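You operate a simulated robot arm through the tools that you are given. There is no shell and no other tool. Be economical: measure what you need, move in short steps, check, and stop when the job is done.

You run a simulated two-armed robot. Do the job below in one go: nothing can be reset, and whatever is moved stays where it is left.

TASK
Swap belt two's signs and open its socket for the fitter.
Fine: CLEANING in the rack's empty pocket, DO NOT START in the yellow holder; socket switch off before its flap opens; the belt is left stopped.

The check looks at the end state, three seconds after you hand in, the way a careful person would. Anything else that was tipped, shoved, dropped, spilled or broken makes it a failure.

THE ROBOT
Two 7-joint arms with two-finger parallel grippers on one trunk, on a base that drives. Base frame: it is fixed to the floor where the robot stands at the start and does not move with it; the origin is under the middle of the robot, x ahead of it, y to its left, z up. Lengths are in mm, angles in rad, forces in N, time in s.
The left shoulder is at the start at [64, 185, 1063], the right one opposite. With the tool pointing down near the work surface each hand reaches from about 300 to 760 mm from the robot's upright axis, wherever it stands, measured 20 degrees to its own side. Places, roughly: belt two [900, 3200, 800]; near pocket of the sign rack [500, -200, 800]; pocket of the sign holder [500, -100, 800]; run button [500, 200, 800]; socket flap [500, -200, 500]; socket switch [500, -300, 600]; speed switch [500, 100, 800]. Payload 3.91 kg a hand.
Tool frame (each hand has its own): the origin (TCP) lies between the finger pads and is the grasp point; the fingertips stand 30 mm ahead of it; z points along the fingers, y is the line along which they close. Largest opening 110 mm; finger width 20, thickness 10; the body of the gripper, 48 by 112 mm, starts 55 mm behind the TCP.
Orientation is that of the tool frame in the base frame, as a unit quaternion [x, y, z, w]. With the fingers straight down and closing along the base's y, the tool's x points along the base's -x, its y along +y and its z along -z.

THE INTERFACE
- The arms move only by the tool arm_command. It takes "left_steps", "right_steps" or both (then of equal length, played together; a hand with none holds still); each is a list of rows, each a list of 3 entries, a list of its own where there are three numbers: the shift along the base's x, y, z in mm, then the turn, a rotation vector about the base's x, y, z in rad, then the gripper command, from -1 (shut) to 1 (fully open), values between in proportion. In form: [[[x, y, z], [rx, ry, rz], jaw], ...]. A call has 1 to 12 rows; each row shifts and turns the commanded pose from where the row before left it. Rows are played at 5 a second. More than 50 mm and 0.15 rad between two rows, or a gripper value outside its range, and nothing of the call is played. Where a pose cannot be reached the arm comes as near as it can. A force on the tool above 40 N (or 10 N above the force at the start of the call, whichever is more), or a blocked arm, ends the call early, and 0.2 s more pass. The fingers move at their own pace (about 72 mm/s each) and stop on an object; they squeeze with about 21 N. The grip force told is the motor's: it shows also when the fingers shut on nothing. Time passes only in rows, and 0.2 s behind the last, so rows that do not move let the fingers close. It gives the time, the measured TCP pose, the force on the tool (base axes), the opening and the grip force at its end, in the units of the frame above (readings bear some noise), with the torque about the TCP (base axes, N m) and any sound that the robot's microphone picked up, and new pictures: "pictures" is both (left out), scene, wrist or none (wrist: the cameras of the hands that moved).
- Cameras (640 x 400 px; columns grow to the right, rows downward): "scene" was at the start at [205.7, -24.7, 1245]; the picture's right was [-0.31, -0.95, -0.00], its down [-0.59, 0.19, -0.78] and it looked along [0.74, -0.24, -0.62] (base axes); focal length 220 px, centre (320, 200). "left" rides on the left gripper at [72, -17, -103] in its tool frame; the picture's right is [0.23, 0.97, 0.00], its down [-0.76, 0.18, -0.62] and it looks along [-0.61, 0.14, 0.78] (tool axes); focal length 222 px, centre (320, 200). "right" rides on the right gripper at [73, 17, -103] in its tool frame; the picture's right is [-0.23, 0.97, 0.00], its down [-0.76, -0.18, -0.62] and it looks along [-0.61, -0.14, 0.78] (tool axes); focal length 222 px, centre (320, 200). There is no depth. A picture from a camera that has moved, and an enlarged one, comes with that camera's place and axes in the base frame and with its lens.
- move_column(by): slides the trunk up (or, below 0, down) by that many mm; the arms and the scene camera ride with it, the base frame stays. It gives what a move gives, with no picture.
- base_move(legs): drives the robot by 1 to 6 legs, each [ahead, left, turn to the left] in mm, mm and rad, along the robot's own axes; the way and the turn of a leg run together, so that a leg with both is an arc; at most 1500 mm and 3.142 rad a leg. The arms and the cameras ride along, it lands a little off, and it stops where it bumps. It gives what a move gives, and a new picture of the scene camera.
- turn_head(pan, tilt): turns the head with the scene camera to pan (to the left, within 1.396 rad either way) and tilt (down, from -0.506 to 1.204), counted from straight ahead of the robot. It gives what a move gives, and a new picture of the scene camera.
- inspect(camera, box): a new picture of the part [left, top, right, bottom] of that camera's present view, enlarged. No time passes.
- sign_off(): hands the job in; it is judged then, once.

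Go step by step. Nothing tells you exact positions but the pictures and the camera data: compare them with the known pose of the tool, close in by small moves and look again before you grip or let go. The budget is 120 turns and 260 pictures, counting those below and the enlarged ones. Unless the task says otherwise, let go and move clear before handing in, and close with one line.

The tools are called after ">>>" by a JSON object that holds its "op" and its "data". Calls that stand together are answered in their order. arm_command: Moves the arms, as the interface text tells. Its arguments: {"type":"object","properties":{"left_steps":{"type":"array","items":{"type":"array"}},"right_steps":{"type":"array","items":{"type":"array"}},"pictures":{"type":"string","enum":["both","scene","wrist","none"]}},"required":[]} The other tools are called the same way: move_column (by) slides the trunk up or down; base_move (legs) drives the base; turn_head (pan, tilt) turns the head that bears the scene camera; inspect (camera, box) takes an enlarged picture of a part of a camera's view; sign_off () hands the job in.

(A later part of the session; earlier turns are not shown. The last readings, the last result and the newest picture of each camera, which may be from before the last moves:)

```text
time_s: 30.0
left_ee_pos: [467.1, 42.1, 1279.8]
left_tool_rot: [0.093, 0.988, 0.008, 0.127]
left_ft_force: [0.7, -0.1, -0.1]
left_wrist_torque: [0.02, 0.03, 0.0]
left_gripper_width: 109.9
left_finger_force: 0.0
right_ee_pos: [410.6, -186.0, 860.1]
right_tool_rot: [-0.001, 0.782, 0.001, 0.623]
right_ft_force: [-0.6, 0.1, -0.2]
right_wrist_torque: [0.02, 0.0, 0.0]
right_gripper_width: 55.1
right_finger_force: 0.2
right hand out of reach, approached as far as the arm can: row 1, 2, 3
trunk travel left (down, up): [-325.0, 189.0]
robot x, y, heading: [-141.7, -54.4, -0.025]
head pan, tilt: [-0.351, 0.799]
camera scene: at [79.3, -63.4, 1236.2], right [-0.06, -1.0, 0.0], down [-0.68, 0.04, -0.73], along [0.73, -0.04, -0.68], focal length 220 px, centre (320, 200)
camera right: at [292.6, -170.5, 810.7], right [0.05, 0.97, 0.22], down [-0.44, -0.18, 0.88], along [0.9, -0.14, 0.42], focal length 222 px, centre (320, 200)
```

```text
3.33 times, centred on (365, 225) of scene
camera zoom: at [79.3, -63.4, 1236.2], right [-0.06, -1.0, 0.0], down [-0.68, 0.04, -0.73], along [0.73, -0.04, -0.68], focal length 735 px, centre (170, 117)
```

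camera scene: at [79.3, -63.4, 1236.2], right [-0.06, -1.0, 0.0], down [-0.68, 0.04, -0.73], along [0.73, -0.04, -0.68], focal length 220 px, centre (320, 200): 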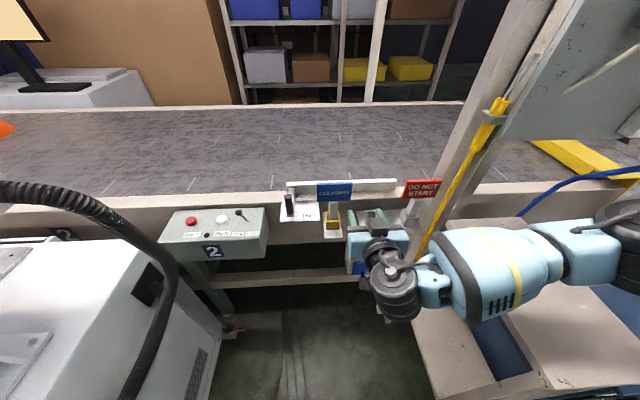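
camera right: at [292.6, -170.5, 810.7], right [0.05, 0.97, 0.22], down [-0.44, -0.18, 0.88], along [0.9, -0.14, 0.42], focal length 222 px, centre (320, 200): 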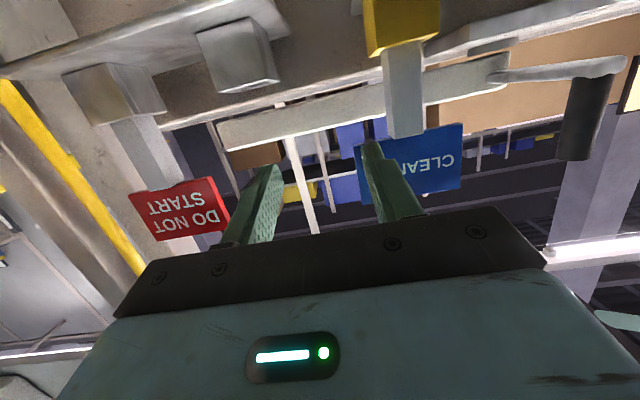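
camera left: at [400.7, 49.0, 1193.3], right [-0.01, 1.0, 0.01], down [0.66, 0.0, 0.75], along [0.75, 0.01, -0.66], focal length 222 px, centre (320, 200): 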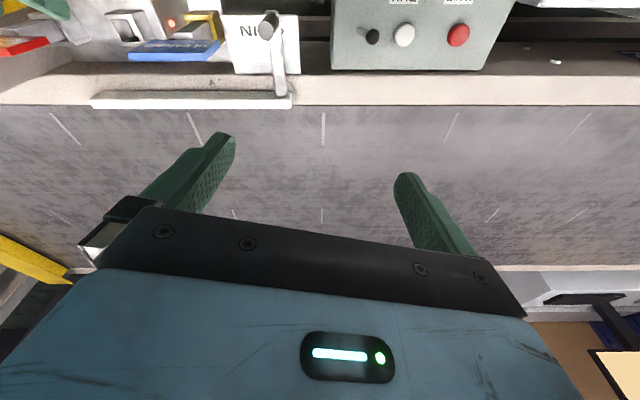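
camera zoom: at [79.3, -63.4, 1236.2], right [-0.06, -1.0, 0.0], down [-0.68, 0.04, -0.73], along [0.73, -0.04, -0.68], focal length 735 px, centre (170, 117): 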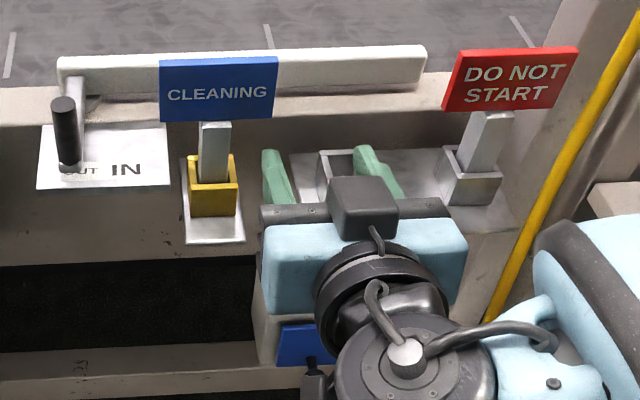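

Good view: the hand is level, at y=-186, and the tab is at y≈-120. I'll shift left and down toward it.

>>> {"op": "arm_command", "data": {"right_steps": [[[0, 25, -8], [0, 0, 0], 0], [[0, 25, -8], [0, 0, 0], 0], [[0, 16, -6], [0, 0, 0], 0], [[0, 0, 0], [0, 0, 0], 0]], "pictures": "none"}}

>>> {"op": "inspect", "data": {"camera": "scene", "box": [270, 165, 460, 285]}}

>>> {"op": "inspect", "data": {"camera": "right", "box": [160, 0, 480, 200]}}

```text
time_s: 31.0
left_ee_pos: [468.1, 41.0, 1278.3]
left_tool_rot: [0.093, 0.988, 0.009, 0.126]
left_ft_force: [0.9, 1.1, 0.5]
left_wrist_torque: [0.01, 0.04, -0.03]
left_gripper_width: 110.1
left_finger_force: 0.0
right_ee_pos: [410.0, -183.9, 859.2]
right_tool_rot: [-0.001, 0.783, 0.001, 0.622]
right_ft_force: [0.1, 0.7, -0.5]
right_wrist_torque: [0.01, 0.01, -0.02]
right_gripper_width: 54.9
right_finger_force: 0.0
right hand out of reach, approached as far as the arm can: row 1, 2, 3
trunk travel left (down, up): [-325.0, 189.0]
robot x, y, heading: [-139.5, -56.6, -0.03]
head pan, tilt: [-0.351, 0.799]
```

```text
3.33 times, centred on (365, 225) of scene
camera zoom: at [79.6, -63.6, 1236.3], right [-0.06, -1.0, 0.0], down [-0.68, 0.04, -0.73], along [0.73, -0.04, -0.68], focal length 735 px, centre (170, 117)
```

zoom: 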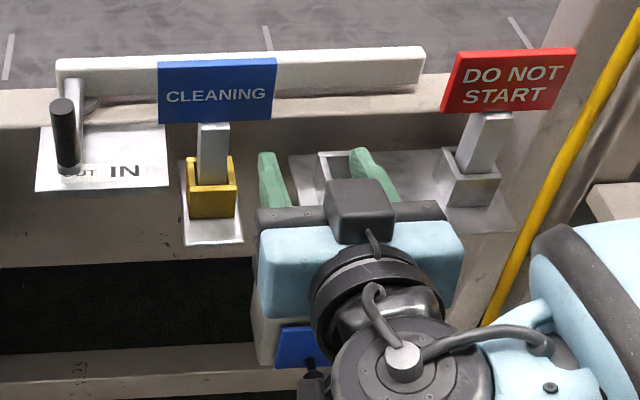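

```text
2.00 times, centred on (320, 100) of right
camera zoom: at [291.7, -168.8, 810.6], right [0.05, 0.97, 0.22], down [-0.44, -0.18, 0.88], along [0.9, -0.14, 0.42], focal length 444 px, centre (320, 400)
```

zoom: 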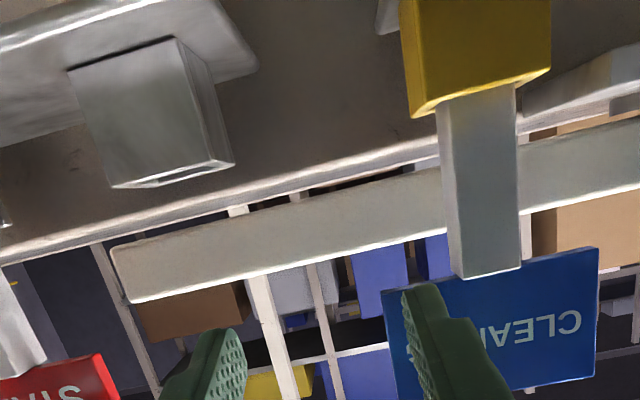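

The hand can't reach further left from here, so I'll shift the base left by about 62 mm. The right hand will travel in free air in front of the rack.

>>> {"op": "base_move", "data": {"legs": [[0, 62, 0]]}}

>>> {"op": "inspect", "data": {"camera": "right", "box": [160, 0, 480, 200]}}

```text
time_s: 32.2
left_ee_pos: [469.5, 105.6, 1280.8]
left_tool_rot: [0.091, 0.988, 0.008, 0.127]
left_ft_force: [0.1, -0.4, -0.7]
left_wrist_torque: [-0.01, -0.04, -0.01]
left_gripper_width: 109.8
left_finger_force: 0.2
right_ee_pos: [412.0, -121.6, 859.8]
right_tool_rot: [-0.002, 0.783, 0.001, 0.623]
right_ft_force: [-0.8, 0.2, 0.7]
right_wrist_torque: [-0.01, -0.03, -0.02]
right_gripper_width: 55.0
right_finger_force: 0.0
trunk travel left (down, up): [-325.0, 189.0]
robot x, y, heading: [-140.1, 11.7, -0.028]
head pan, tilt: [-0.351, 0.799]
camera scene: at [81.4, -0.5, 1236.5], right [-0.06, -1.0, 0.0], down [-0.68, 0.04, -0.73], along [0.73, -0.04, -0.68], focal length 220 px, centre (320, 200)
```

scene: 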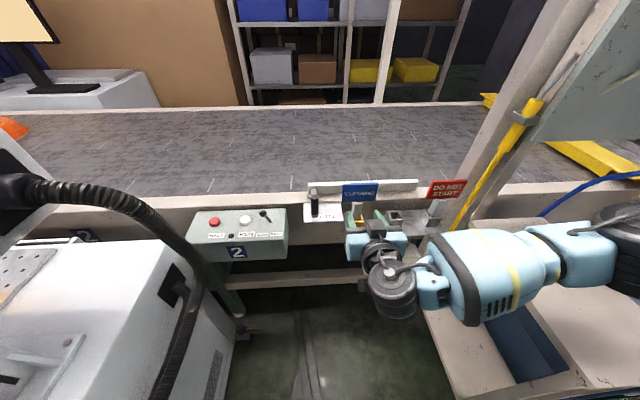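

```text
2.00 times, centred on (320, 100) of right
camera zoom: at [293.7, -105.3, 810.6], right [0.04, 0.97, 0.22], down [-0.44, -0.18, 0.88], along [0.9, -0.14, 0.42], focal length 444 px, centre (320, 400)
```

zoom: 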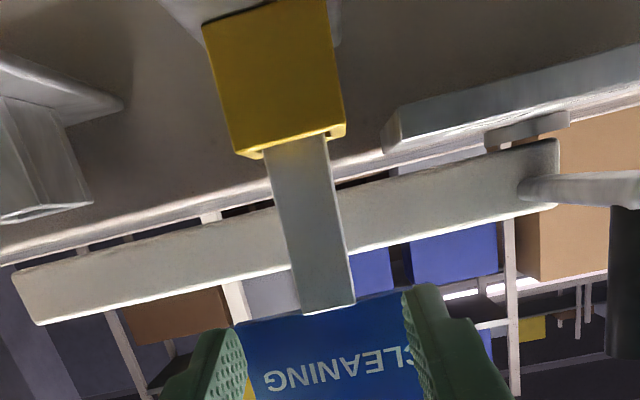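

The tab is centred at y≈-120, spans z 796–852 and lies straight ahead. I'll lower to z≈833 and move forward slowly with the jaws open around it.

>>> {"op": "arm_command", "data": {"right_steps": [[[0, 1, -13], [0, 0, 0], 0], [[0, 1, -13], [0, 0, 0], 0], [[15, 0, 0], [0, 0, 0], 0], [[10, 0, 0], [0, 0, 0], 0], [[0, 0, 0], [0, 0, 0], 0]], "pictures": "none"}}

>>> {"op": "inspect", "data": {"camera": "right", "box": [160, 0, 480, 200]}}

>>> {"op": "inspect", "data": {"camera": "scene", "box": [290, 165, 480, 285]}}

```text
time_s: 33.4
left_ee_pos: [469.9, 104.4, 1277.6]
left_tool_rot: [0.092, 0.988, 0.009, 0.126]
left_ft_force: [-0.6, 0.5, 0.3]
left_wrist_torque: [-0.01, 0.03, -0.02]
left_gripper_width: 110.0
left_finger_force: 0.1
right_ee_pos: [437.2, -132.2, 838.1]
right_tool_rot: [-0.002, 0.783, 0.002, 0.622]
right_ft_force: [-1.2, 0.7, 0.4]
right_wrist_torque: [0.0, 0.01, 0.07]
right_gripper_width: 54.9
right_finger_force: 0.1
right hand out of reach, approached as far as the arm can: row 1, 2
trunk travel left (down, up): [-325.0, 189.0]
robot x, y, heading: [-142.9, 11.6, -0.024]
head pan, tilt: [-0.351, 0.799]
```

```text
2.00 times, centred on (320, 100) of right
camera zoom: at [318.6, -116.3, 789.4], right [0.04, 0.97, 0.22], down [-0.43, -0.18, 0.88], along [0.9, -0.14, 0.42], focal length 444 px, centre (320, 400)
```

zoom: 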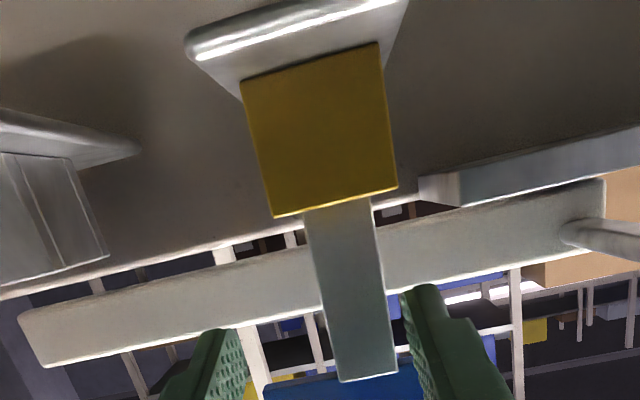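

```text
3.33 times, centred on (385, 225) of scene
camera zoom: at [81.6, -2.0, 1237.0], right [-0.07, -1.0, 0.0], down [-0.68, 0.05, -0.74], along [0.73, -0.05, -0.68], focal length 735 px, centre (103, 117)
```

zoom: 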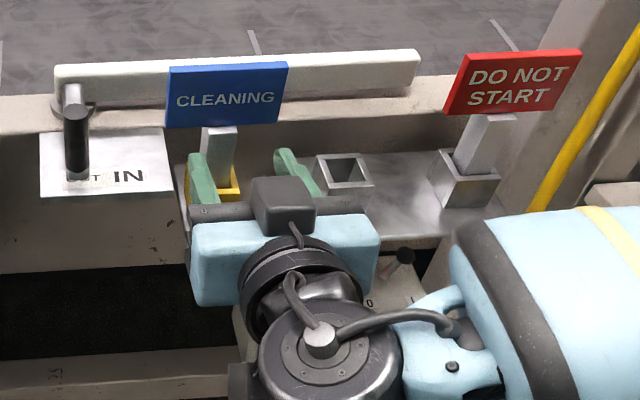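

The jaws are around the tab's height but the hand is 12 mm too far right. I can also see the socket's toggle near the "0" below. I'll shift the base left slightly.

>>> {"op": "base_move", "data": {"legs": [[0, 13, 0]]}}

>>> {"op": "inspect", "data": {"camera": "right", "box": [160, 0, 480, 200]}}

```text
time_s: 34.2
left_ee_pos: [469.7, 118.0, 1277.8]
left_tool_rot: [0.092, 0.988, 0.009, 0.126]
left_ft_force: [-0.1, 0.1, 0.6]
left_wrist_torque: [-0.04, 0.01, -0.03]
left_gripper_width: 110.2
left_finger_force: 0.0
right_ee_pos: [437.8, -119.1, 837.6]
right_tool_rot: [-0.002, 0.782, 0.002, 0.623]
right_ft_force: [0.5, 0.0, -0.2]
right_wrist_torque: [0.0, -0.01, -0.04]
right_gripper_width: 55.0
right_finger_force: 0.1
trunk travel left (down, up): [-325.0, 189.0]
robot x, y, heading: [-138.7, 23.7, -0.028]
head pan, tilt: [-0.351, 0.799]
camera scene: at [82.0, 10.7, 1237.1], right [-0.07, -1.0, 0.0], down [-0.67, 0.05, -0.74], along [0.73, -0.05, -0.68], focal length 220 px, centre (320, 200)
```

scene: 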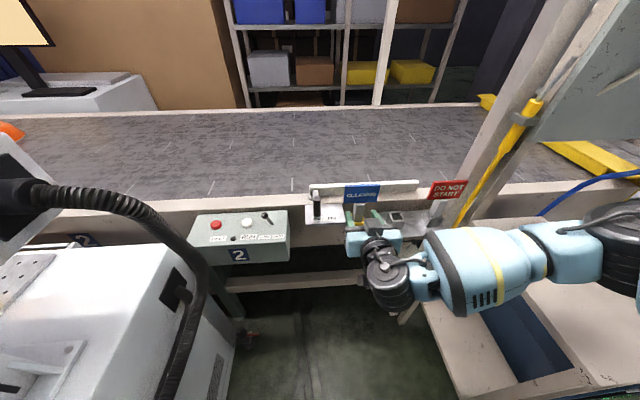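

```text
2.00 times, centred on (320, 100) of right
camera zoom: at [318.8, -103.5, 789.4], right [0.04, 0.97, 0.22], down [-0.43, -0.18, 0.88], along [0.9, -0.14, 0.42], focal length 444 px, centre (320, 400)
```

zoom: 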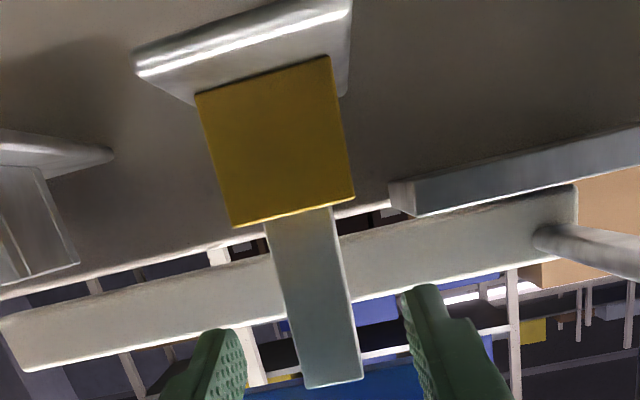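

The tab is centred between the fingers, so I'll move forward 25 mm and close.

>>> {"op": "arm_command", "data": {"right_steps": [[[13, 0, -1], [0, 0, 0], 0], [[12, 0, -1], [0, 0, 0], 0], [[0, 0, 0], [0, 0, 0], -0.3], [[0, 0, 0], [0, 0, 0], -0.7], [[0, 0, 0], [0, 0, 0], -1], [[0, 0, 0], [0, 0, 0], -1]], "pictures": "none"}}

>>> {"op": "inspect", "data": {"camera": "right", "box": [160, 0, 480, 200]}}

>>> {"op": "inspect", "data": {"camera": "scene", "box": [290, 165, 480, 285]}}

```text
time_s: 35.6
left_ee_pos: [472.0, 118.0, 1276.1]
left_tool_rot: [0.092, 0.988, 0.008, 0.124]
left_ft_force: [0.3, -1.0, 0.4]
left_wrist_torque: [0.01, -0.01, -0.01]
left_gripper_width: 109.8
left_finger_force: 0.0
right_ee_pos: [460.1, -121.4, 836.9]
right_tool_rot: [-0.003, 0.783, 0.004, 0.622]
right_ft_force: [1.5, 6.8, -1.9]
right_wrist_torque: [0.31, 0.0, 0.1]
right_gripper_width: 21.4
right_finger_force: 20.7
right hand out of reach, approached as far as the arm can: row 2
trunk travel left (down, up): [-325.0, 189.0]
robot x, y, heading: [-136.8, 21.4, -0.026]
head pan, tilt: [-0.351, 0.799]
```

```text
2.00 times, centred on (320, 100) of right
camera zoom: at [342.0, -106.7, 788.7], right [0.04, 0.97, 0.22], down [-0.43, -0.18, 0.88], along [0.9, -0.13, 0.41], focal length 444 px, centre (320, 400)
```

zoom: 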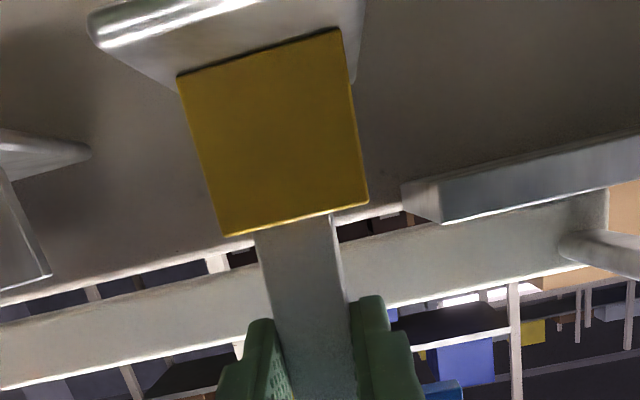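

```text
3.33 times, centred on (385, 225) of scene
camera zoom: at [82.4, 10.0, 1237.4], right [-0.09, -1.0, 0.0], down [-0.67, 0.06, -0.74], along [0.74, -0.07, -0.67], focal length 735 px, centre (103, 117)
```

zoom: 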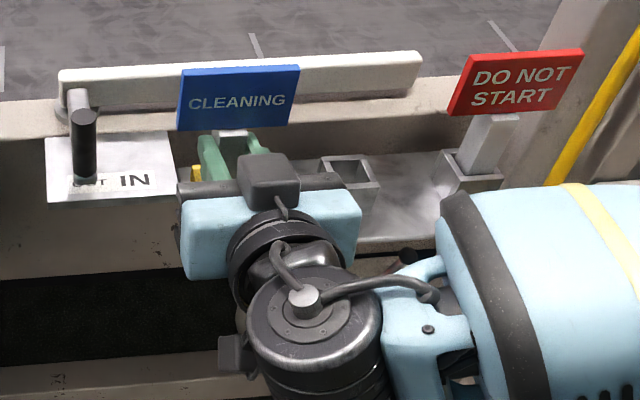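

The tab is gripped at 21 mm width with 21 N. I'll lift straight up with the trunk so the pull stays vertical.

>>> {"op": "move_column", "data": {"by": 30}}

>>> {"op": "inspect", "data": {"camera": "right", "box": [160, 0, 480, 200]}}

>>> {"op": "inspect", "data": {"camera": "scene", "box": [290, 165, 480, 285]}}

```text
time_s: 36.4
left_ee_pos: [466.7, 120.9, 1312.5]
left_tool_rot: [0.09, 0.987, 0.008, 0.131]
left_ft_force: [0.1, -0.3, 0.2]
left_wrist_torque: [-0.03, 0.03, -0.01]
left_gripper_width: 109.9
left_finger_force: 0.1
right_ee_pos: [463.1, -125.5, 879.8]
right_tool_rot: [-0.002, 0.775, 0.001, 0.632]
right_ft_force: [0.0, -0.3, -1.8]
right_wrist_torque: [-0.03, 0.01, -0.02]
right_gripper_width: 21.5
right_finger_force: 21.3
trunk travel left (down, up): [-355.0, 159.0]
robot x, y, heading: [-140.7, 22.4, -0.028]
head pan, tilt: [-0.351, 0.799]
```

```text
2.00 times, centred on (320, 100) of right
camera zoom: at [346.9, -109.5, 828.9], right [0.04, 0.97, 0.22], down [-0.46, -0.18, 0.87], along [0.89, -0.14, 0.44], focal length 444 px, centre (320, 400)
```

zoom: 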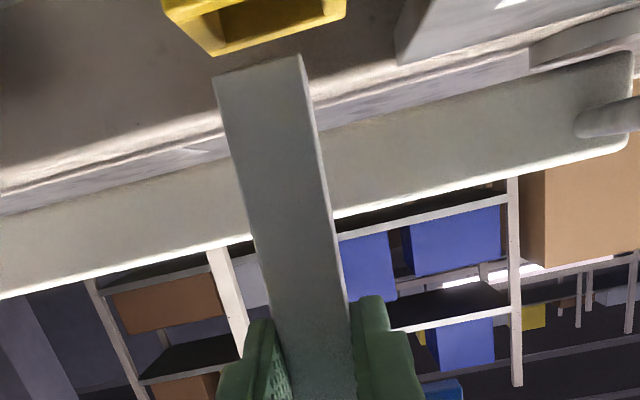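

```text
3.33 times, centred on (385, 225) of scene
camera zoom: at [75.7, 7.7, 1270.6], right [-0.11, -0.99, 0.0], down [-0.65, 0.07, -0.76], along [0.76, -0.08, -0.65], focal length 735 px, centre (103, 117)
```

zoom: 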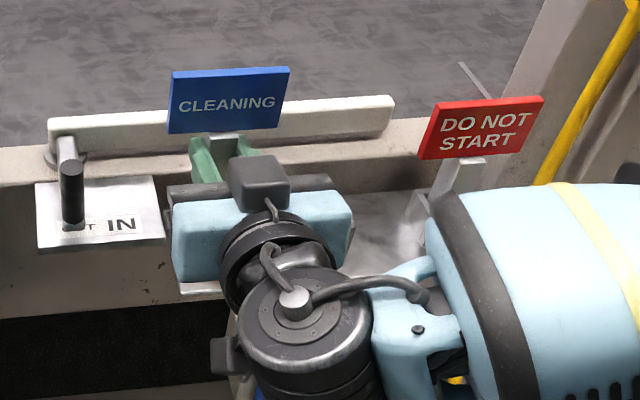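

CLEANING is out of its holder and hanging straight, with the tab's bottom about 75 mm below the TCP. I'll raise it a bit more and carry it right, above the empty pocket.

>>> {"op": "arm_command", "data": {"right_steps": [[[0, 0, 15], [0, 0.025, 0], -1], [[0, -26, 0], [0, 0, 0], -1], [[0, -26, 0], [0, 0, 0], -1], [[0, -26, 0], [0, 0, 0], -1], [[0, -26, 0], [0, 0, 0], -1], [[0, 0, 0], [0, 0, 0], -1]], "pictures": "none"}}

>>> {"op": "inspect", "data": {"camera": "right", "box": [160, 0, 480, 200]}}

>>> {"op": "inspect", "data": {"camera": "scene", "box": [290, 165, 480, 285]}}

```text
time_s: 37.8
left_ee_pos: [464.0, 120.4, 1313.3]
left_tool_rot: [0.09, 0.987, 0.008, 0.132]
left_ft_force: [-1.3, 0.3, 0.1]
left_wrist_torque: [0.0, -0.03, -0.02]
left_gripper_width: 110.0
left_finger_force: 0.0
right_ee_pos: [462.7, -227.6, 895.4]
right_tool_rot: [-0.003, 0.783, 0.003, 0.622]
right_ft_force: [0.0, 0.4, -0.7]
right_wrist_torque: [-0.04, 0.03, 0.0]
right_gripper_width: 21.4
right_finger_force: 20.6
trunk travel left (down, up): [-355.0, 159.0]
robot x, y, heading: [-143.6, 22.8, -0.028]
head pan, tilt: [-0.351, 0.799]
```

```text
2.00 times, centred on (320, 100) of right
camera zoom: at [345.2, -212.2, 848.4], right [0.04, 0.97, 0.22], down [-0.43, -0.18, 0.88], along [0.9, -0.13, 0.42], focal length 444 px, centre (320, 400)
```

zoom: 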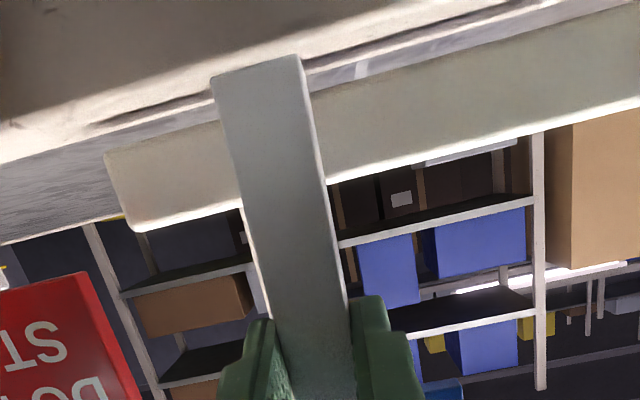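

```text
3.33 times, centred on (385, 225) of scene
camera zoom: at [75.4, 8.1, 1271.2], right [-0.11, -0.99, 0.0], down [-0.64, 0.07, -0.76], along [0.76, -0.08, -0.65], focal length 735 px, centre (103, 117)
```

zoom: 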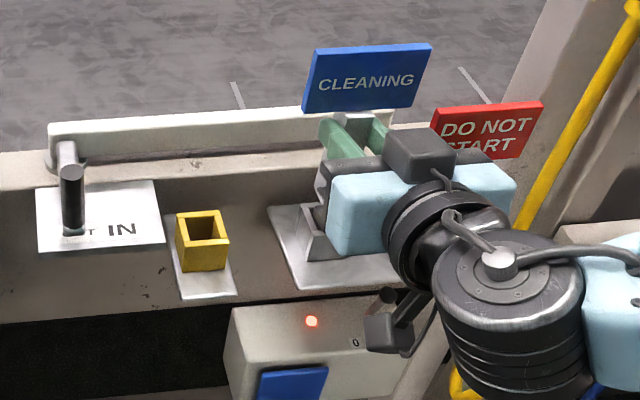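

CLEANING is over the rack. I'll lower it until the pocket shows at the edge of the wrist view, with the tab still clear of it, to judge alignment.

>>> {"op": "arm_command", "data": {"right_steps": [[[0, -2, -7], [0, 0, 0], -1], [[0, 0, -6], [0, 0, 0], -1], [[0, 0, 0], [0, 0, 0], -1]], "pictures": "none"}}

>>> {"op": "inspect", "data": {"camera": "right", "box": [200, 0, 360, 100]}}

```text
time_s: 38.6
left_ee_pos: [463.6, 119.7, 1314.3]
left_tool_rot: [0.091, 0.987, 0.008, 0.132]
left_ft_force: [-0.4, 0.1, -0.9]
left_wrist_torque: [0.01, 0.01, -0.02]
left_gripper_width: 109.9
left_finger_force: 0.0
right_ee_pos: [461.6, -228.9, 883.2]
right_tool_rot: [-0.004, 0.782, 0.004, 0.623]
right_ft_force: [0.4, -0.2, -1.4]
right_wrist_torque: [0.02, 0.04, 0.04]
right_gripper_width: 21.5
right_finger_force: 20.9
trunk travel left (down, up): [-355.0, 159.0]
robot x, y, heading: [-139.3, 19.1, -0.029]
head pan, tilt: [-0.351, 0.799]
```

```text
4.00 times, centred on (280, 50) of right
camera zoom: at [344.3, -214.7, 834.6], right [0.04, 0.97, 0.22], down [-0.43, -0.18, 0.88], along [0.9, -0.13, 0.42], focal length 888 px, centre (480, 800)
```

zoom: 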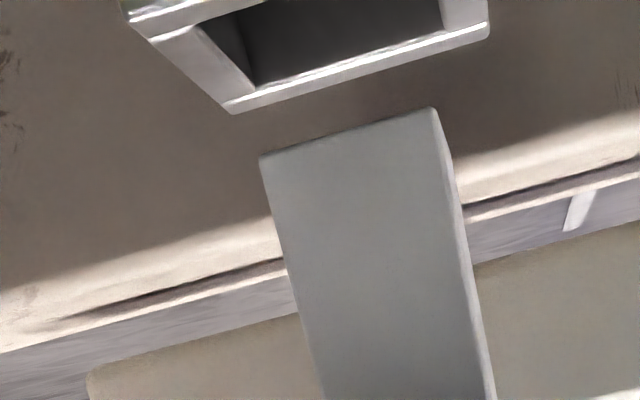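

The tab and the pocket are aligned to within about 1–2 mm. I'll lower it slowly while watching the force.

>>> {"op": "arm_command", "data": {"right_steps": [[[0, 0.5, -4], [0, 0, 0], -1], [[0, 0, -4], [0, 0, 0], -1], [[0, 0, -4], [0, 0, 0], -1], [[0, 0, -3], [0, 0, 0], -1], [[0, 0, 0], [0, 0, 0], -1]], "pictures": "none"}}

>>> {"op": "inspect", "data": {"camera": "right", "box": [180, 0, 380, 125]}}

```text
time_s: 39.8
left_ee_pos: [463.6, 120.4, 1313.6]
left_tool_rot: [0.091, 0.987, 0.009, 0.133]
left_ft_force: [0.1, 0.3, -0.7]
left_wrist_torque: [0.01, 0.0, -0.01]
left_gripper_width: 109.9
left_finger_force: 0.1
right_ee_pos: [463.0, -228.5, 871.3]
right_tool_rot: [-0.004, 0.78, 0.003, 0.625]
right_ft_force: [-0.2, -1.0, 13.5]
right_wrist_torque: [-0.12, -0.46, -0.04]
right_gripper_width: 21.3
right_finger_force: 21.4
trunk travel left (down, up): [-355.0, 159.0]
robot x, y, heading: [-139.5, 24.7, -0.024]
head pan, tilt: [-0.351, 0.799]
```

```text
3.20 times, centred on (280, 62) of right
camera zoom: at [345.4, -213.3, 822.1], right [0.04, 0.97, 0.22], down [-0.44, -0.18, 0.88], along [0.9, -0.13, 0.42], focal length 711 px, centre (448, 640)
```

zoom: 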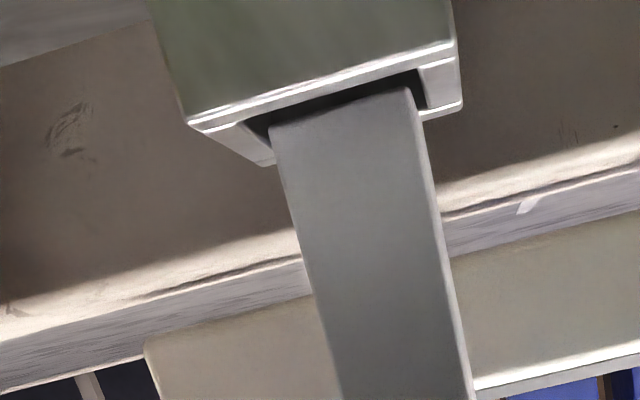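

The tab's edge is resting on the pocket's back rim: there's a gap at the front and 13 N upward. I'll lift 5 mm, shift 4 mm back toward the robot and retry.

>>> {"op": "arm_command", "data": {"right_steps": [[[0, 0, 7], [0, 0, 0], -1], [[-4, 0, 0], [0, 0, 0], -1], [[0, 0, -5], [0, 0, 0], -1], [[0, 0, -4], [0, 0, 0], -1], [[0, 0, -4], [0, 0, 0], -1], [[0, 0, 0], [0, 0, 0], -1]], "pictures": "none"}}

>>> {"op": "inspect", "data": {"camera": "right", "box": [180, 0, 380, 125]}}

```text
time_s: 41.2
left_ee_pos: [462.9, 117.7, 1314.8]
left_tool_rot: [0.093, 0.987, 0.009, 0.133]
left_ft_force: [1.0, -0.2, -0.3]
left_wrist_torque: [-0.03, -0.02, 0.01]
left_gripper_width: 109.7
left_finger_force: 0.1
right_ee_pos: [460.8, -229.1, 861.8]
right_tool_rot: [-0.004, 0.783, 0.004, 0.622]
right_ft_force: [0.8, 0.3, -1.1]
right_wrist_torque: [-0.01, 0.04, 0.01]
right_gripper_width: 21.2
right_finger_force: 21.3
trunk travel left (down, up): [-355.0, 159.0]
robot x, y, heading: [-139.9, 23.7, -0.025]
head pan, tilt: [-0.351, 0.799]
```

```text
3.20 times, centred on (280, 62) of right
camera zoom: at [342.1, -213.9, 813.1], right [0.04, 0.97, 0.22], down [-0.43, -0.18, 0.88], along [0.9, -0.13, 0.41], focal length 711 px, centre (448, 640)
```

zoom: 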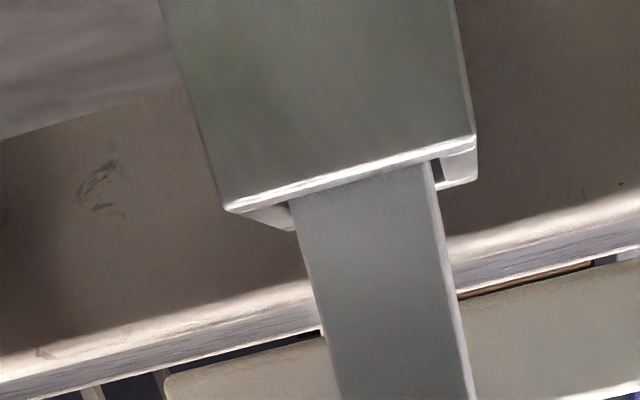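

The tab has slid into the pocket with no force. I'll carry on down to the bottom.

>>> {"op": "arm_command", "data": {"right_steps": [[[0, 0.5, -5], [0, 0, 0], -1], [[0, 0, -5], [0, 0, 0], -1], [[0, 0, -5], [0, 0, 0], -1], [[0, 0, -4], [0, 0, 0], -1], [[0, 0, -3], [0, 0, 0], -1], [[0, 0, 0], [0, 0, 0], -1]], "pictures": "none"}}

>>> {"op": "inspect", "data": {"camera": "right", "box": [160, 0, 480, 200]}}

```text
time_s: 42.6
left_ee_pos: [462.8, 116.7, 1313.7]
left_tool_rot: [0.092, 0.987, 0.009, 0.133]
left_ft_force: [-0.2, 0.7, 0.1]
left_wrist_torque: [-0.03, 0.01, 0.01]
left_gripper_width: 109.9
left_finger_force: 0.1
right_ee_pos: [458.9, -227.5, 839.4]
right_tool_rot: [-0.003, 0.783, 0.003, 0.623]
right_ft_force: [0.0, 0.3, -0.6]
right_wrist_torque: [0.04, 0.01, 0.0]
right_gripper_width: 21.2
right_finger_force: 21.1
trunk travel left (down, up): [-355.0, 159.0]
robot x, y, heading: [-140.7, 24.2, -0.03]
head pan, tilt: [-0.351, 0.799]
```

```text
2.00 times, centred on (320, 100) of right
camera zoom: at [340.6, -214.1, 790.4], right [0.04, 0.97, 0.22], down [-0.43, -0.18, 0.88], along [0.9, -0.13, 0.42], focal length 444 px, centre (320, 400)
```

zoom: 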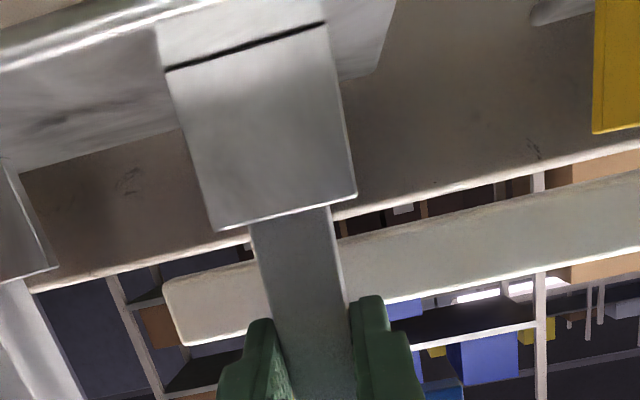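

It's nearly seated, so I'll go down until it touches bottom.

>>> {"op": "arm_command", "data": {"right_steps": [[[0, 0, -2], [0, 0, 0], -1], [[0, 0, -2], [0, 0, 0], -1], [[0, 0, 0], [0, 0, 0], -1]], "pictures": "none"}}

```text
time_s: 43.4
left_ee_pos: [464.2, 118.4, 1314.6]
left_tool_rot: [0.092, 0.987, 0.01, 0.133]
left_ft_force: [-0.2, 0.0, 0.3]
left_wrist_torque: [0.02, 0.0, 0.03]
left_gripper_width: 110.0
left_finger_force: 0.0
right_ee_pos: [460.1, -229.4, 836.6]
right_tool_rot: [-0.003, 0.782, 0.003, 0.624]
right_ft_force: [-1.7, -0.1, 2.2]
right_wrist_torque: [-0.09, -0.03, -0.02]
right_gripper_width: 21.4
right_finger_force: 20.5
trunk travel left (down, up): [-355.0, 159.0]
robot x, y, heading: [-141.6, 25.1, -0.03]
head pan, tilt: [-0.351, 0.799]
```

It's seated, at the same height as it had in the holder. I'll release and back straight out.

>>> {"op": "arm_command", "data": {"right_steps": [[[0, 0, 0], [0, 0, 0], -0.2], [[0, 0, 0], [0, 0, 0], -0.1], [[0, 0, 0], [0, 0, 0], 0], [[-20, 0, 0], [0, 0, 0], 0], [[-25, 0, 0], [0, 0, 0], 0], [[-10, 0, 0], [0, 0, 0], 0], [[0, 0, 0], [0, 0, 0], 0]], "pictures": "scene"}}

>>> {"op": "inspect", "data": {"camera": "scene", "box": [290, 165, 480, 285]}}

>>> {"op": "inspect", "data": {"camera": "right", "box": [0, 0, 480, 250]}}

```text
time_s: 45.0
left_ee_pos: [461.8, 118.3, 1314.3]
left_tool_rot: [0.092, 0.987, 0.009, 0.134]
left_ft_force: [0.8, -0.6, 0.2]
left_wrist_torque: [0.02, 0.01, -0.01]
left_gripper_width: 110.1
left_finger_force: 0.1
right_ee_pos: [404.6, -230.8, 836.1]
right_tool_rot: [-0.004, 0.782, 0.003, 0.623]
right_ft_force: [0.0, -0.3, -0.2]
right_wrist_torque: [0.02, 0.03, -0.03]
right_gripper_width: 55.1
right_finger_force: 0.1
trunk travel left (down, up): [-355.0, 159.0]
robot x, y, heading: [-139.7, 20.1, -0.029]
head pan, tilt: [-0.351, 0.799]
camera scene: at [75.7, 7.9, 1272.4], right [-0.1, -0.99, 0.0], down [-0.63, 0.07, -0.77], along [0.77, -0.08, -0.63], focal length 220 px, centre (320, 200)
```

scene: 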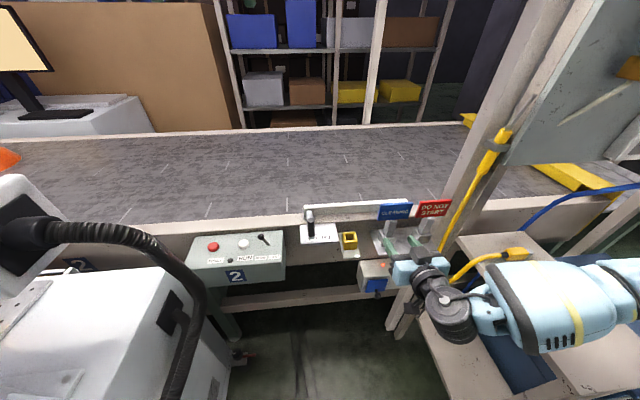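

```text
3.33 times, centred on (385, 225) of scene
camera zoom: at [75.7, 7.9, 1272.4], right [-0.1, -0.99, 0.0], down [-0.63, 0.07, -0.77], along [0.77, -0.08, -0.63], focal length 735 px, centre (103, 117)
```

zoom: 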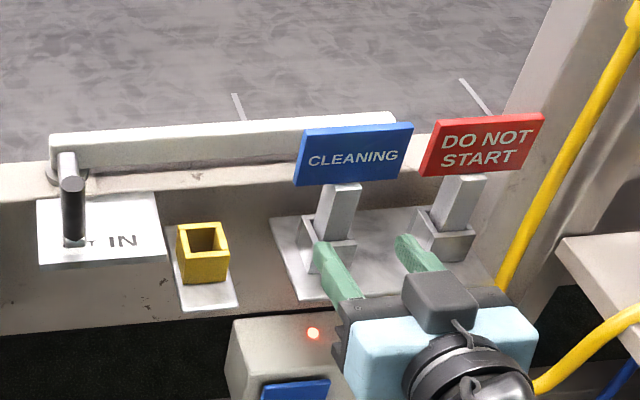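

```text
1.33 times, centred on (240, 125) of right
camera zoom: at [285.9, -215.0, 787.7], right [0.04, 0.97, 0.22], down [-0.43, -0.18, 0.88], along [0.9, -0.13, 0.42], focal length 296 px, centre (427, 300)
```

zoom: 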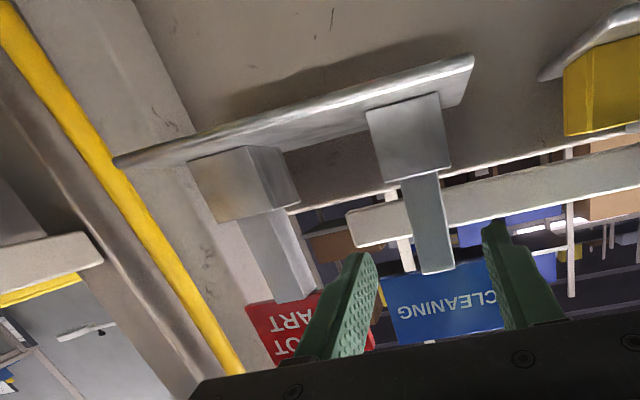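

CLEANING sits well in the rack. Now I'll line up in front of the DO NOT START tab at y≈-335.

>>> {"op": "arm_command", "data": {"right_steps": [[[0, -26, 0], [0, 0, 0], 0], [[0, -26, 0], [0, 0, 0], 0], [[0, -26, 0], [0, 0, 0], 0], [[0, -26, 0], [0, 0, 0], 0], [[0, 0, 0], [0, 0, 0], 0]], "pictures": "none"}}

>>> {"op": "inspect", "data": {"camera": "right", "box": [100, 0, 500, 250]}}

>>> {"op": "inspect", "data": {"camera": "scene", "box": [340, 165, 530, 285]}}

```text
time_s: 46.2
left_ee_pos: [463.8, 117.2, 1314.7]
left_tool_rot: [0.091, 0.987, 0.008, 0.133]
left_ft_force: [0.2, 0.7, -0.1]
left_wrist_torque: [-0.04, 0.01, -0.01]
left_gripper_width: 110.1
left_finger_force: 0.0
right_ee_pos: [405.6, -332.1, 836.7]
right_tool_rot: [-0.004, 0.782, 0.004, 0.623]
right_ft_force: [0.0, -0.5, -0.7]
right_wrist_torque: [-0.01, 0.01, 0.0]
right_gripper_width: 55.1
right_finger_force: 0.1
trunk travel left (down, up): [-355.0, 159.0]
robot x, y, heading: [-141.3, 24.8, -0.027]
head pan, tilt: [-0.351, 0.799]
```

```text
1.60 times, centred on (300, 125) of right
camera zoom: at [286.8, -316.6, 788.2], right [0.04, 0.97, 0.22], down [-0.43, -0.18, 0.88], along [0.9, -0.13, 0.42], focal length 355 px, centre (352, 320)
```

zoom: 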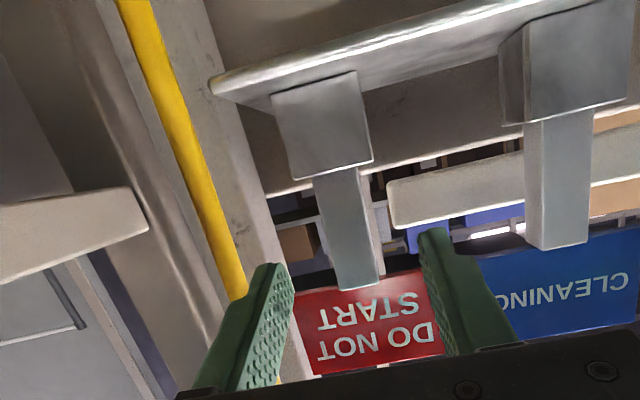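

```text
3.33 times, centred on (435, 225) of scene
camera zoom: at [75.9, 8.1, 1272.3], right [-0.1, -0.99, 0.0], down [-0.63, 0.07, -0.77], along [0.77, -0.08, -0.63], focal length 735 px, centre (-63, 117)
```

zoom: 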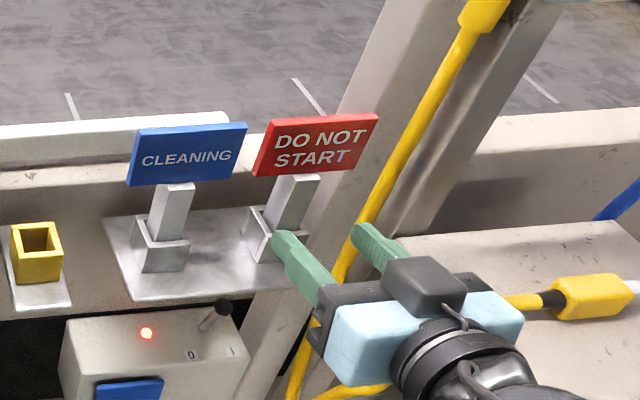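

The tab is at y≈-336, and the cable clears the right finger by about 25 mm. I'll move forward with the jaws slightly narrowed.

>>> {"op": "arm_command", "data": {"right_steps": [[[10, -3, 0], [0, 0, 0], -0.15], [[15, 0, 0], [0, 0, 0], -0.15], [[10, 0, 0], [0, 0, 0], -0.15], [[0, 0, 0], [0, 0, 0], -0.15]], "pictures": "none"}}

>>> {"op": "inspect", "data": {"camera": "right", "box": [160, 0, 480, 200]}}

>>> {"op": "inspect", "data": {"camera": "scene", "box": [340, 165, 530, 285]}}

```text
time_s: 47.2
left_ee_pos: [462.3, 117.1, 1315.4]
left_tool_rot: [0.091, 0.987, 0.009, 0.134]
left_ft_force: [-0.2, 0.0, 0.3]
left_wrist_torque: [0.01, 0.0, -0.01]
left_gripper_width: 110.1
left_finger_force: 0.2
right_ee_pos: [438.2, -335.3, 836.1]
right_tool_rot: [-0.004, 0.782, 0.004, 0.623]
right_ft_force: [-0.2, 0.2, 0.2]
right_wrist_torque: [0.01, 0.02, 0.0]
right_gripper_width: 46.8
right_finger_force: 0.1
trunk travel left (down, up): [-355.0, 159.0]
robot x, y, heading: [-141.4, 22.4, -0.027]
head pan, tilt: [-0.351, 0.799]
```

```text
2.00 times, centred on (320, 100) of right
camera zoom: at [320.4, -319.7, 787.0], right [0.04, 0.97, 0.22], down [-0.43, -0.18, 0.88], along [0.9, -0.13, 0.42], focal length 444 px, centre (320, 400)
```

zoom: 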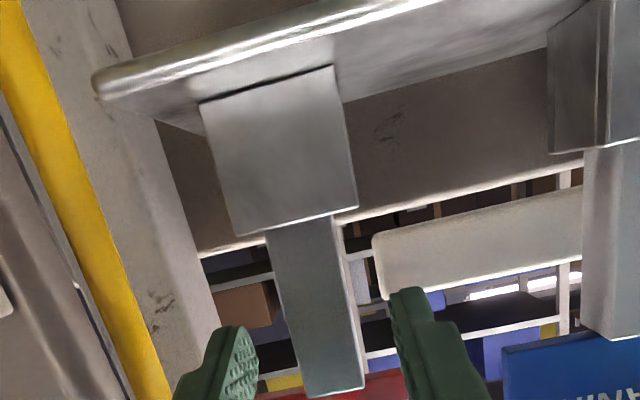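

```text
3.33 times, centred on (435, 225) of scene
camera zoom: at [75.6, 7.9, 1272.4], right [-0.1, -0.99, 0.0], down [-0.63, 0.07, -0.77], along [0.77, -0.08, -0.63], focal length 735 px, centre (-63, 117)
```

zoom: 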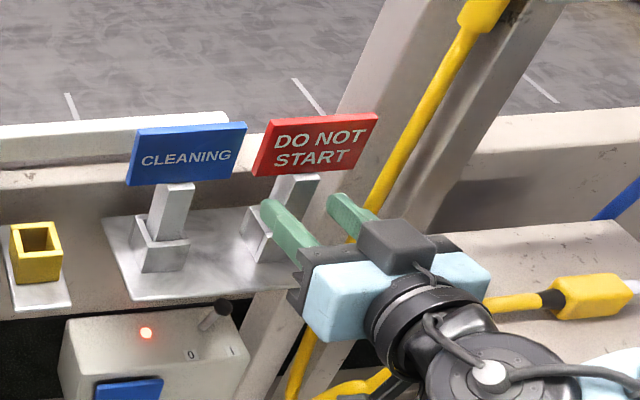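

It's centred, so I'll move forward 22 mm and close.

>>> {"op": "arm_command", "data": {"right_steps": [[[12, 0, 0], [0, 0, 0], -0.15], [[10, 0, 0], [0, 0, 0], -0.15], [[0, 0, 0], [0, 0, 0], -0.5], [[0, 0, 0], [0, 0, 0], -1], [[0, 0, 0], [0, 0, 0], -1]], "pictures": "none"}}

>>> {"op": "inspect", "data": {"camera": "right", "box": [160, 0, 480, 200]}}

```text
time_s: 48.4
left_ee_pos: [463.4, 118.2, 1315.2]
left_tool_rot: [0.091, 0.987, 0.01, 0.134]
left_ft_force: [0.2, -0.4, 0.3]
left_wrist_torque: [0.0, -0.01, -0.01]
left_gripper_width: 110.0
left_finger_force: 0.0
right_ee_pos: [460.6, -334.7, 835.4]
right_tool_rot: [-0.003, 0.782, 0.003, 0.623]
right_ft_force: [0.6, 0.1, 1.4]
right_wrist_torque: [-0.03, -0.04, -0.04]
right_gripper_width: 21.6
right_finger_force: 21.3
trunk travel left (down, up): [-355.0, 159.0]
robot x, y, heading: [-136.0, 24.2, -0.026]
head pan, tilt: [-0.351, 0.799]
```

```text
2.00 times, centred on (320, 100) of right
camera zoom: at [343.2, -319.0, 787.6], right [0.04, 0.97, 0.22], down [-0.43, -0.18, 0.88], along [0.9, -0.13, 0.42], focal length 444 px, centre (320, 400)
```

zoom: 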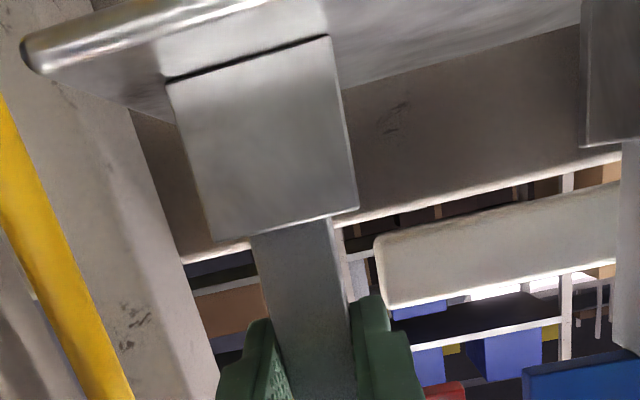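

DO NOT START is gripped at 21.6 mm. I'll lift it straight up 62 mm.

>>> {"op": "arm_command", "data": {"right_steps": [[[0, 0, 12], [0, 0, 0], -1], [[0, 0, 12], [0, 0, 0], -1], [[0, 0, 13], [0, 0, 0], -1], [[0, 0, 13], [0, 0, 0], -1], [[0, 0, 12], [0, 0, 0], -1], [[0, 0, 0], [0, 0, 0], -1]], "pictures": "none"}}

>>> {"op": "inspect", "data": {"camera": "right", "box": [160, 0, 480, 200]}}

```text
time_s: 49.8
left_ee_pos: [462.5, 117.6, 1315.4]
left_tool_rot: [0.092, 0.987, 0.01, 0.134]
left_ft_force: [-0.7, 0.6, 0.0]
left_wrist_torque: [0.0, -0.03, -0.03]
left_gripper_width: 110.1
left_finger_force: 0.0
right_ee_pos: [461.1, -337.3, 899.4]
right_tool_rot: [-0.004, 0.783, 0.004, 0.622]
right_ft_force: [-0.4, -0.3, -1.7]
right_wrist_torque: [0.02, 0.03, 0.02]
right_gripper_width: 21.6
right_finger_force: 21.4
trunk travel left (down, up): [-355.0, 159.0]
robot x, y, heading: [-136.7, 18.2, -0.03]
head pan, tilt: [-0.351, 0.799]
```

```text
2.00 times, centred on (320, 100) of right
camera zoom: at [343.4, -321.2, 850.5], right [0.04, 0.97, 0.22], down [-0.43, -0.18, 0.88], along [0.9, -0.13, 0.41], focal length 444 px, centre (320, 400)
```

zoom: 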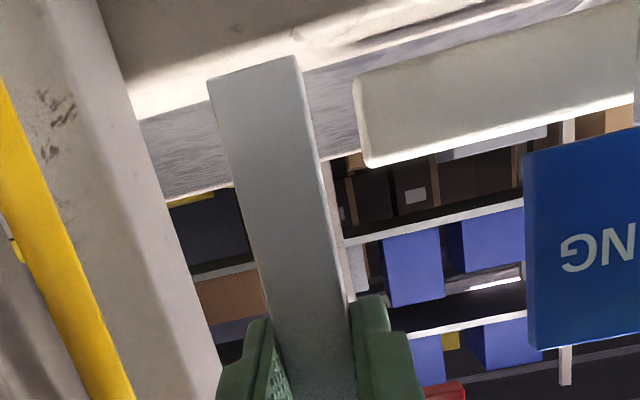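

The tab is clear. I'll back the base up 75 mm so the sign passes in front of CLEANING.

>>> {"op": "base_move", "data": {"legs": [[-75, 0, 0], [0, 20, 0]]}}

>>> {"op": "arm_command", "data": {"right_steps": [[[0, 0, 0], [0, 0, 0], -1], [[0, 30, 0], [0, 0, 0], -1], [[0, 30, 0], [0, 0, 0], -1], [[0, 30, 0], [0, 0, 0], -1], [[0, 30, 0], [0, 0, 0], -1], [[0, 30, 0], [0, 0, 0], -1], [[0, 20, 0], [0, 0, 0], -1], [[0, 0, 0], [0, 0, 0], -1]], "pictures": "scene"}}

```text
time_s: 51.3
left_ee_pos: [389.3, 138.0, 1315.3]
left_tool_rot: [0.093, 0.987, 0.009, 0.134]
left_ft_force: [-0.5, -0.4, 0.3]
left_wrist_torque: [-0.02, 0.01, 0.02]
left_gripper_width: 110.1
left_finger_force: 0.1
right_ee_pos: [386.8, -316.3, 899.0]
right_tool_rot: [-0.003, 0.782, 0.003, 0.623]
right_ft_force: [0.0, 0.0, -1.3]
right_wrist_torque: [0.01, 0.04, -0.03]
right_gripper_width: 21.4
right_finger_force: 20.9
trunk travel left (down, up): [-355.0, 159.0]
robot x, y, heading: [-213.7, 43.6, -0.031]
head pan, tilt: [-0.351, 0.799]
camera scene: at [1.6, 28.9, 1272.3], right [-0.11, -0.99, 0.0], down [-0.63, 0.07, -0.77], along [0.77, -0.08, -0.63], focal length 220 px, centre (320, 200)
```

scene: 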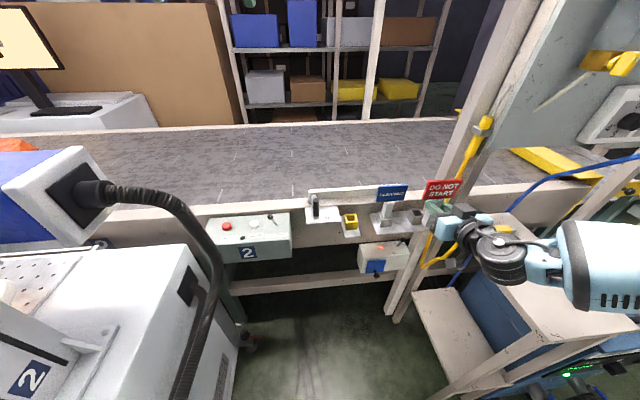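

```text
time_s: 53.1
left_ee_pos: [391.0, 137.6, 1312.5]
left_tool_rot: [0.093, 0.987, 0.009, 0.13]
left_ft_force: [-0.5, 0.0, 0.5]
left_wrist_torque: [0.01, 0.0, -0.03]
left_gripper_width: 110.0
left_finger_force: 0.0
right_ee_pos: [387.5, -147.3, 901.3]
right_tool_rot: [-0.003, 0.783, 0.003, 0.622]
right_ft_force: [0.4, -0.2, -1.3]
right_wrist_torque: [-0.01, 0.02, -0.01]
right_gripper_width: 21.7
right_finger_force: 21.1
trunk travel left (down, up): [-355.0, 159.0]
robot x, y, heading: [-211.3, 43.7, -0.035]
head pan, tilt: [-0.351, 0.799]
camera scene: at [1.2, 27.9, 1271.5], right [-0.11, -0.99, 0.0], down [-0.64, 0.07, -0.77], along [0.76, -0.09, -0.64], focal length 220 px, centre (320, 200)
```

scene: 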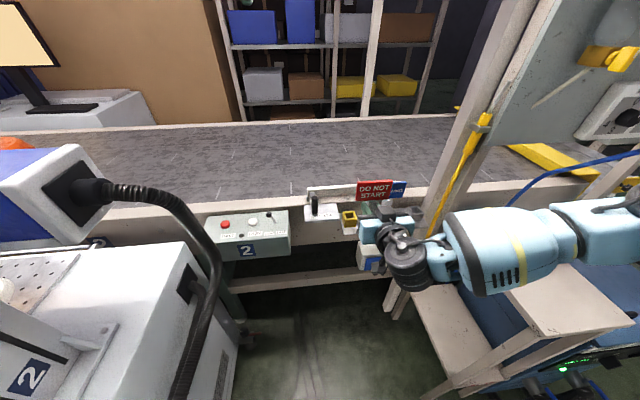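

That went well. I'll line up at y≈-121 and drive forward about 70 mm, with the tab well above the yellow holder.

>>> {"op": "arm_command", "data": {"right_steps": [[[0, 14, 0], [0, 0, 0], -1], [[0, 14, 0], [0, 0, 0], -1], [[0, 0, 0], [0, 0, 0], -1]], "pictures": "none"}}

>>> {"op": "base_move", "data": {"legs": [[70, 0, 0]]}}

>>> {"op": "inspect", "data": {"camera": "right", "box": [160, 0, 480, 200]}}

```text
time_s: 53.9
left_ee_pos: [390.7, 138.3, 1312.1]
left_tool_rot: [0.094, 0.987, 0.009, 0.13]
left_ft_force: [-0.4, 0.2, -0.7]
left_wrist_torque: [-0.01, 0.01, -0.03]
left_gripper_width: 109.9
left_finger_force: 0.1
right_ee_pos: [388.0, -118.3, 899.1]
right_tool_rot: [-0.001, 0.782, 0.001, 0.623]
right_ft_force: [-0.5, 0.4, -0.8]
right_wrist_torque: [-0.02, 0.03, 0.01]
right_gripper_width: 21.4
right_finger_force: 20.5
trunk travel left (down, up): [-355.0, 159.0]
robot x, y, heading: [-212.3, 42.0, -0.032]
head pan, tilt: [-0.351, 0.799]
```

```text
time_s: 54.9
left_ee_pos: [460.7, 136.5, 1311.0]
left_tool_rot: [0.092, 0.987, 0.009, 0.13]
left_ft_force: [-0.3, -0.2, 0.1]
left_wrist_torque: [-0.02, 0.0, 0.0]
left_gripper_width: 109.9
left_finger_force: 0.1
right_ee_pos: [457.5, -119.9, 899.4]
right_tool_rot: [-0.002, 0.783, 0.002, 0.622]
right_ft_force: [0.3, -0.1, -0.6]
right_wrist_torque: [0.03, 0.06, 0.02]
right_gripper_width: 21.6
right_finger_force: 21.0
trunk travel left (down, up): [-355.0, 159.0]
robot x, y, heading: [-143.7, 40.7, -0.026]
head pan, tilt: [-0.351, 0.799]
camera scene: at [71.1, 26.2, 1271.1], right [-0.12, -0.99, 0.0], down [-0.64, 0.07, -0.76], along [0.76, -0.09, -0.64], focal length 220 px, centre (320, 200)
```

scene: 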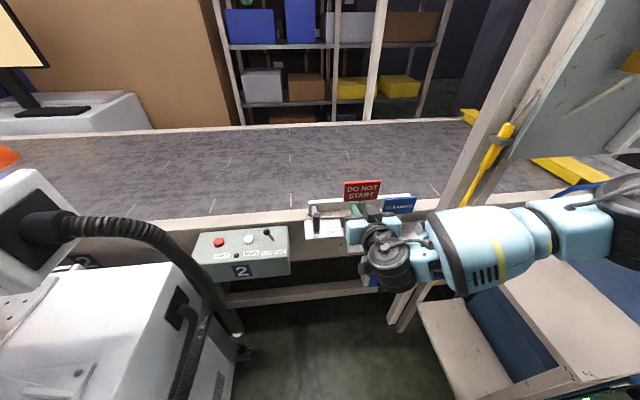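

```text
2.00 times, centred on (320, 100) of right
camera zoom: at [339.0, -104.3, 850.6], right [0.04, 0.97, 0.22], down [-0.43, -0.18, 0.88], along [0.9, -0.14, 0.41], focal length 444 px, centre (320, 400)
```

zoom: 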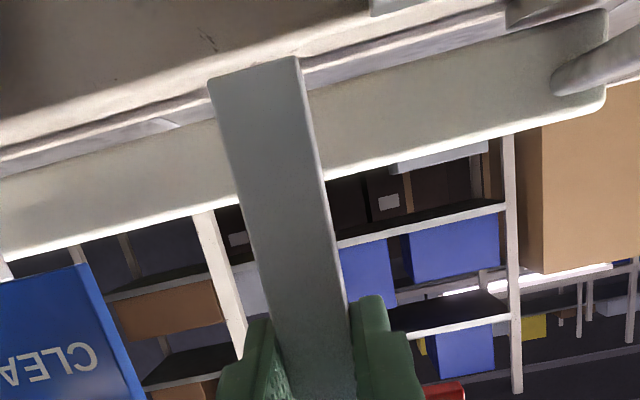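

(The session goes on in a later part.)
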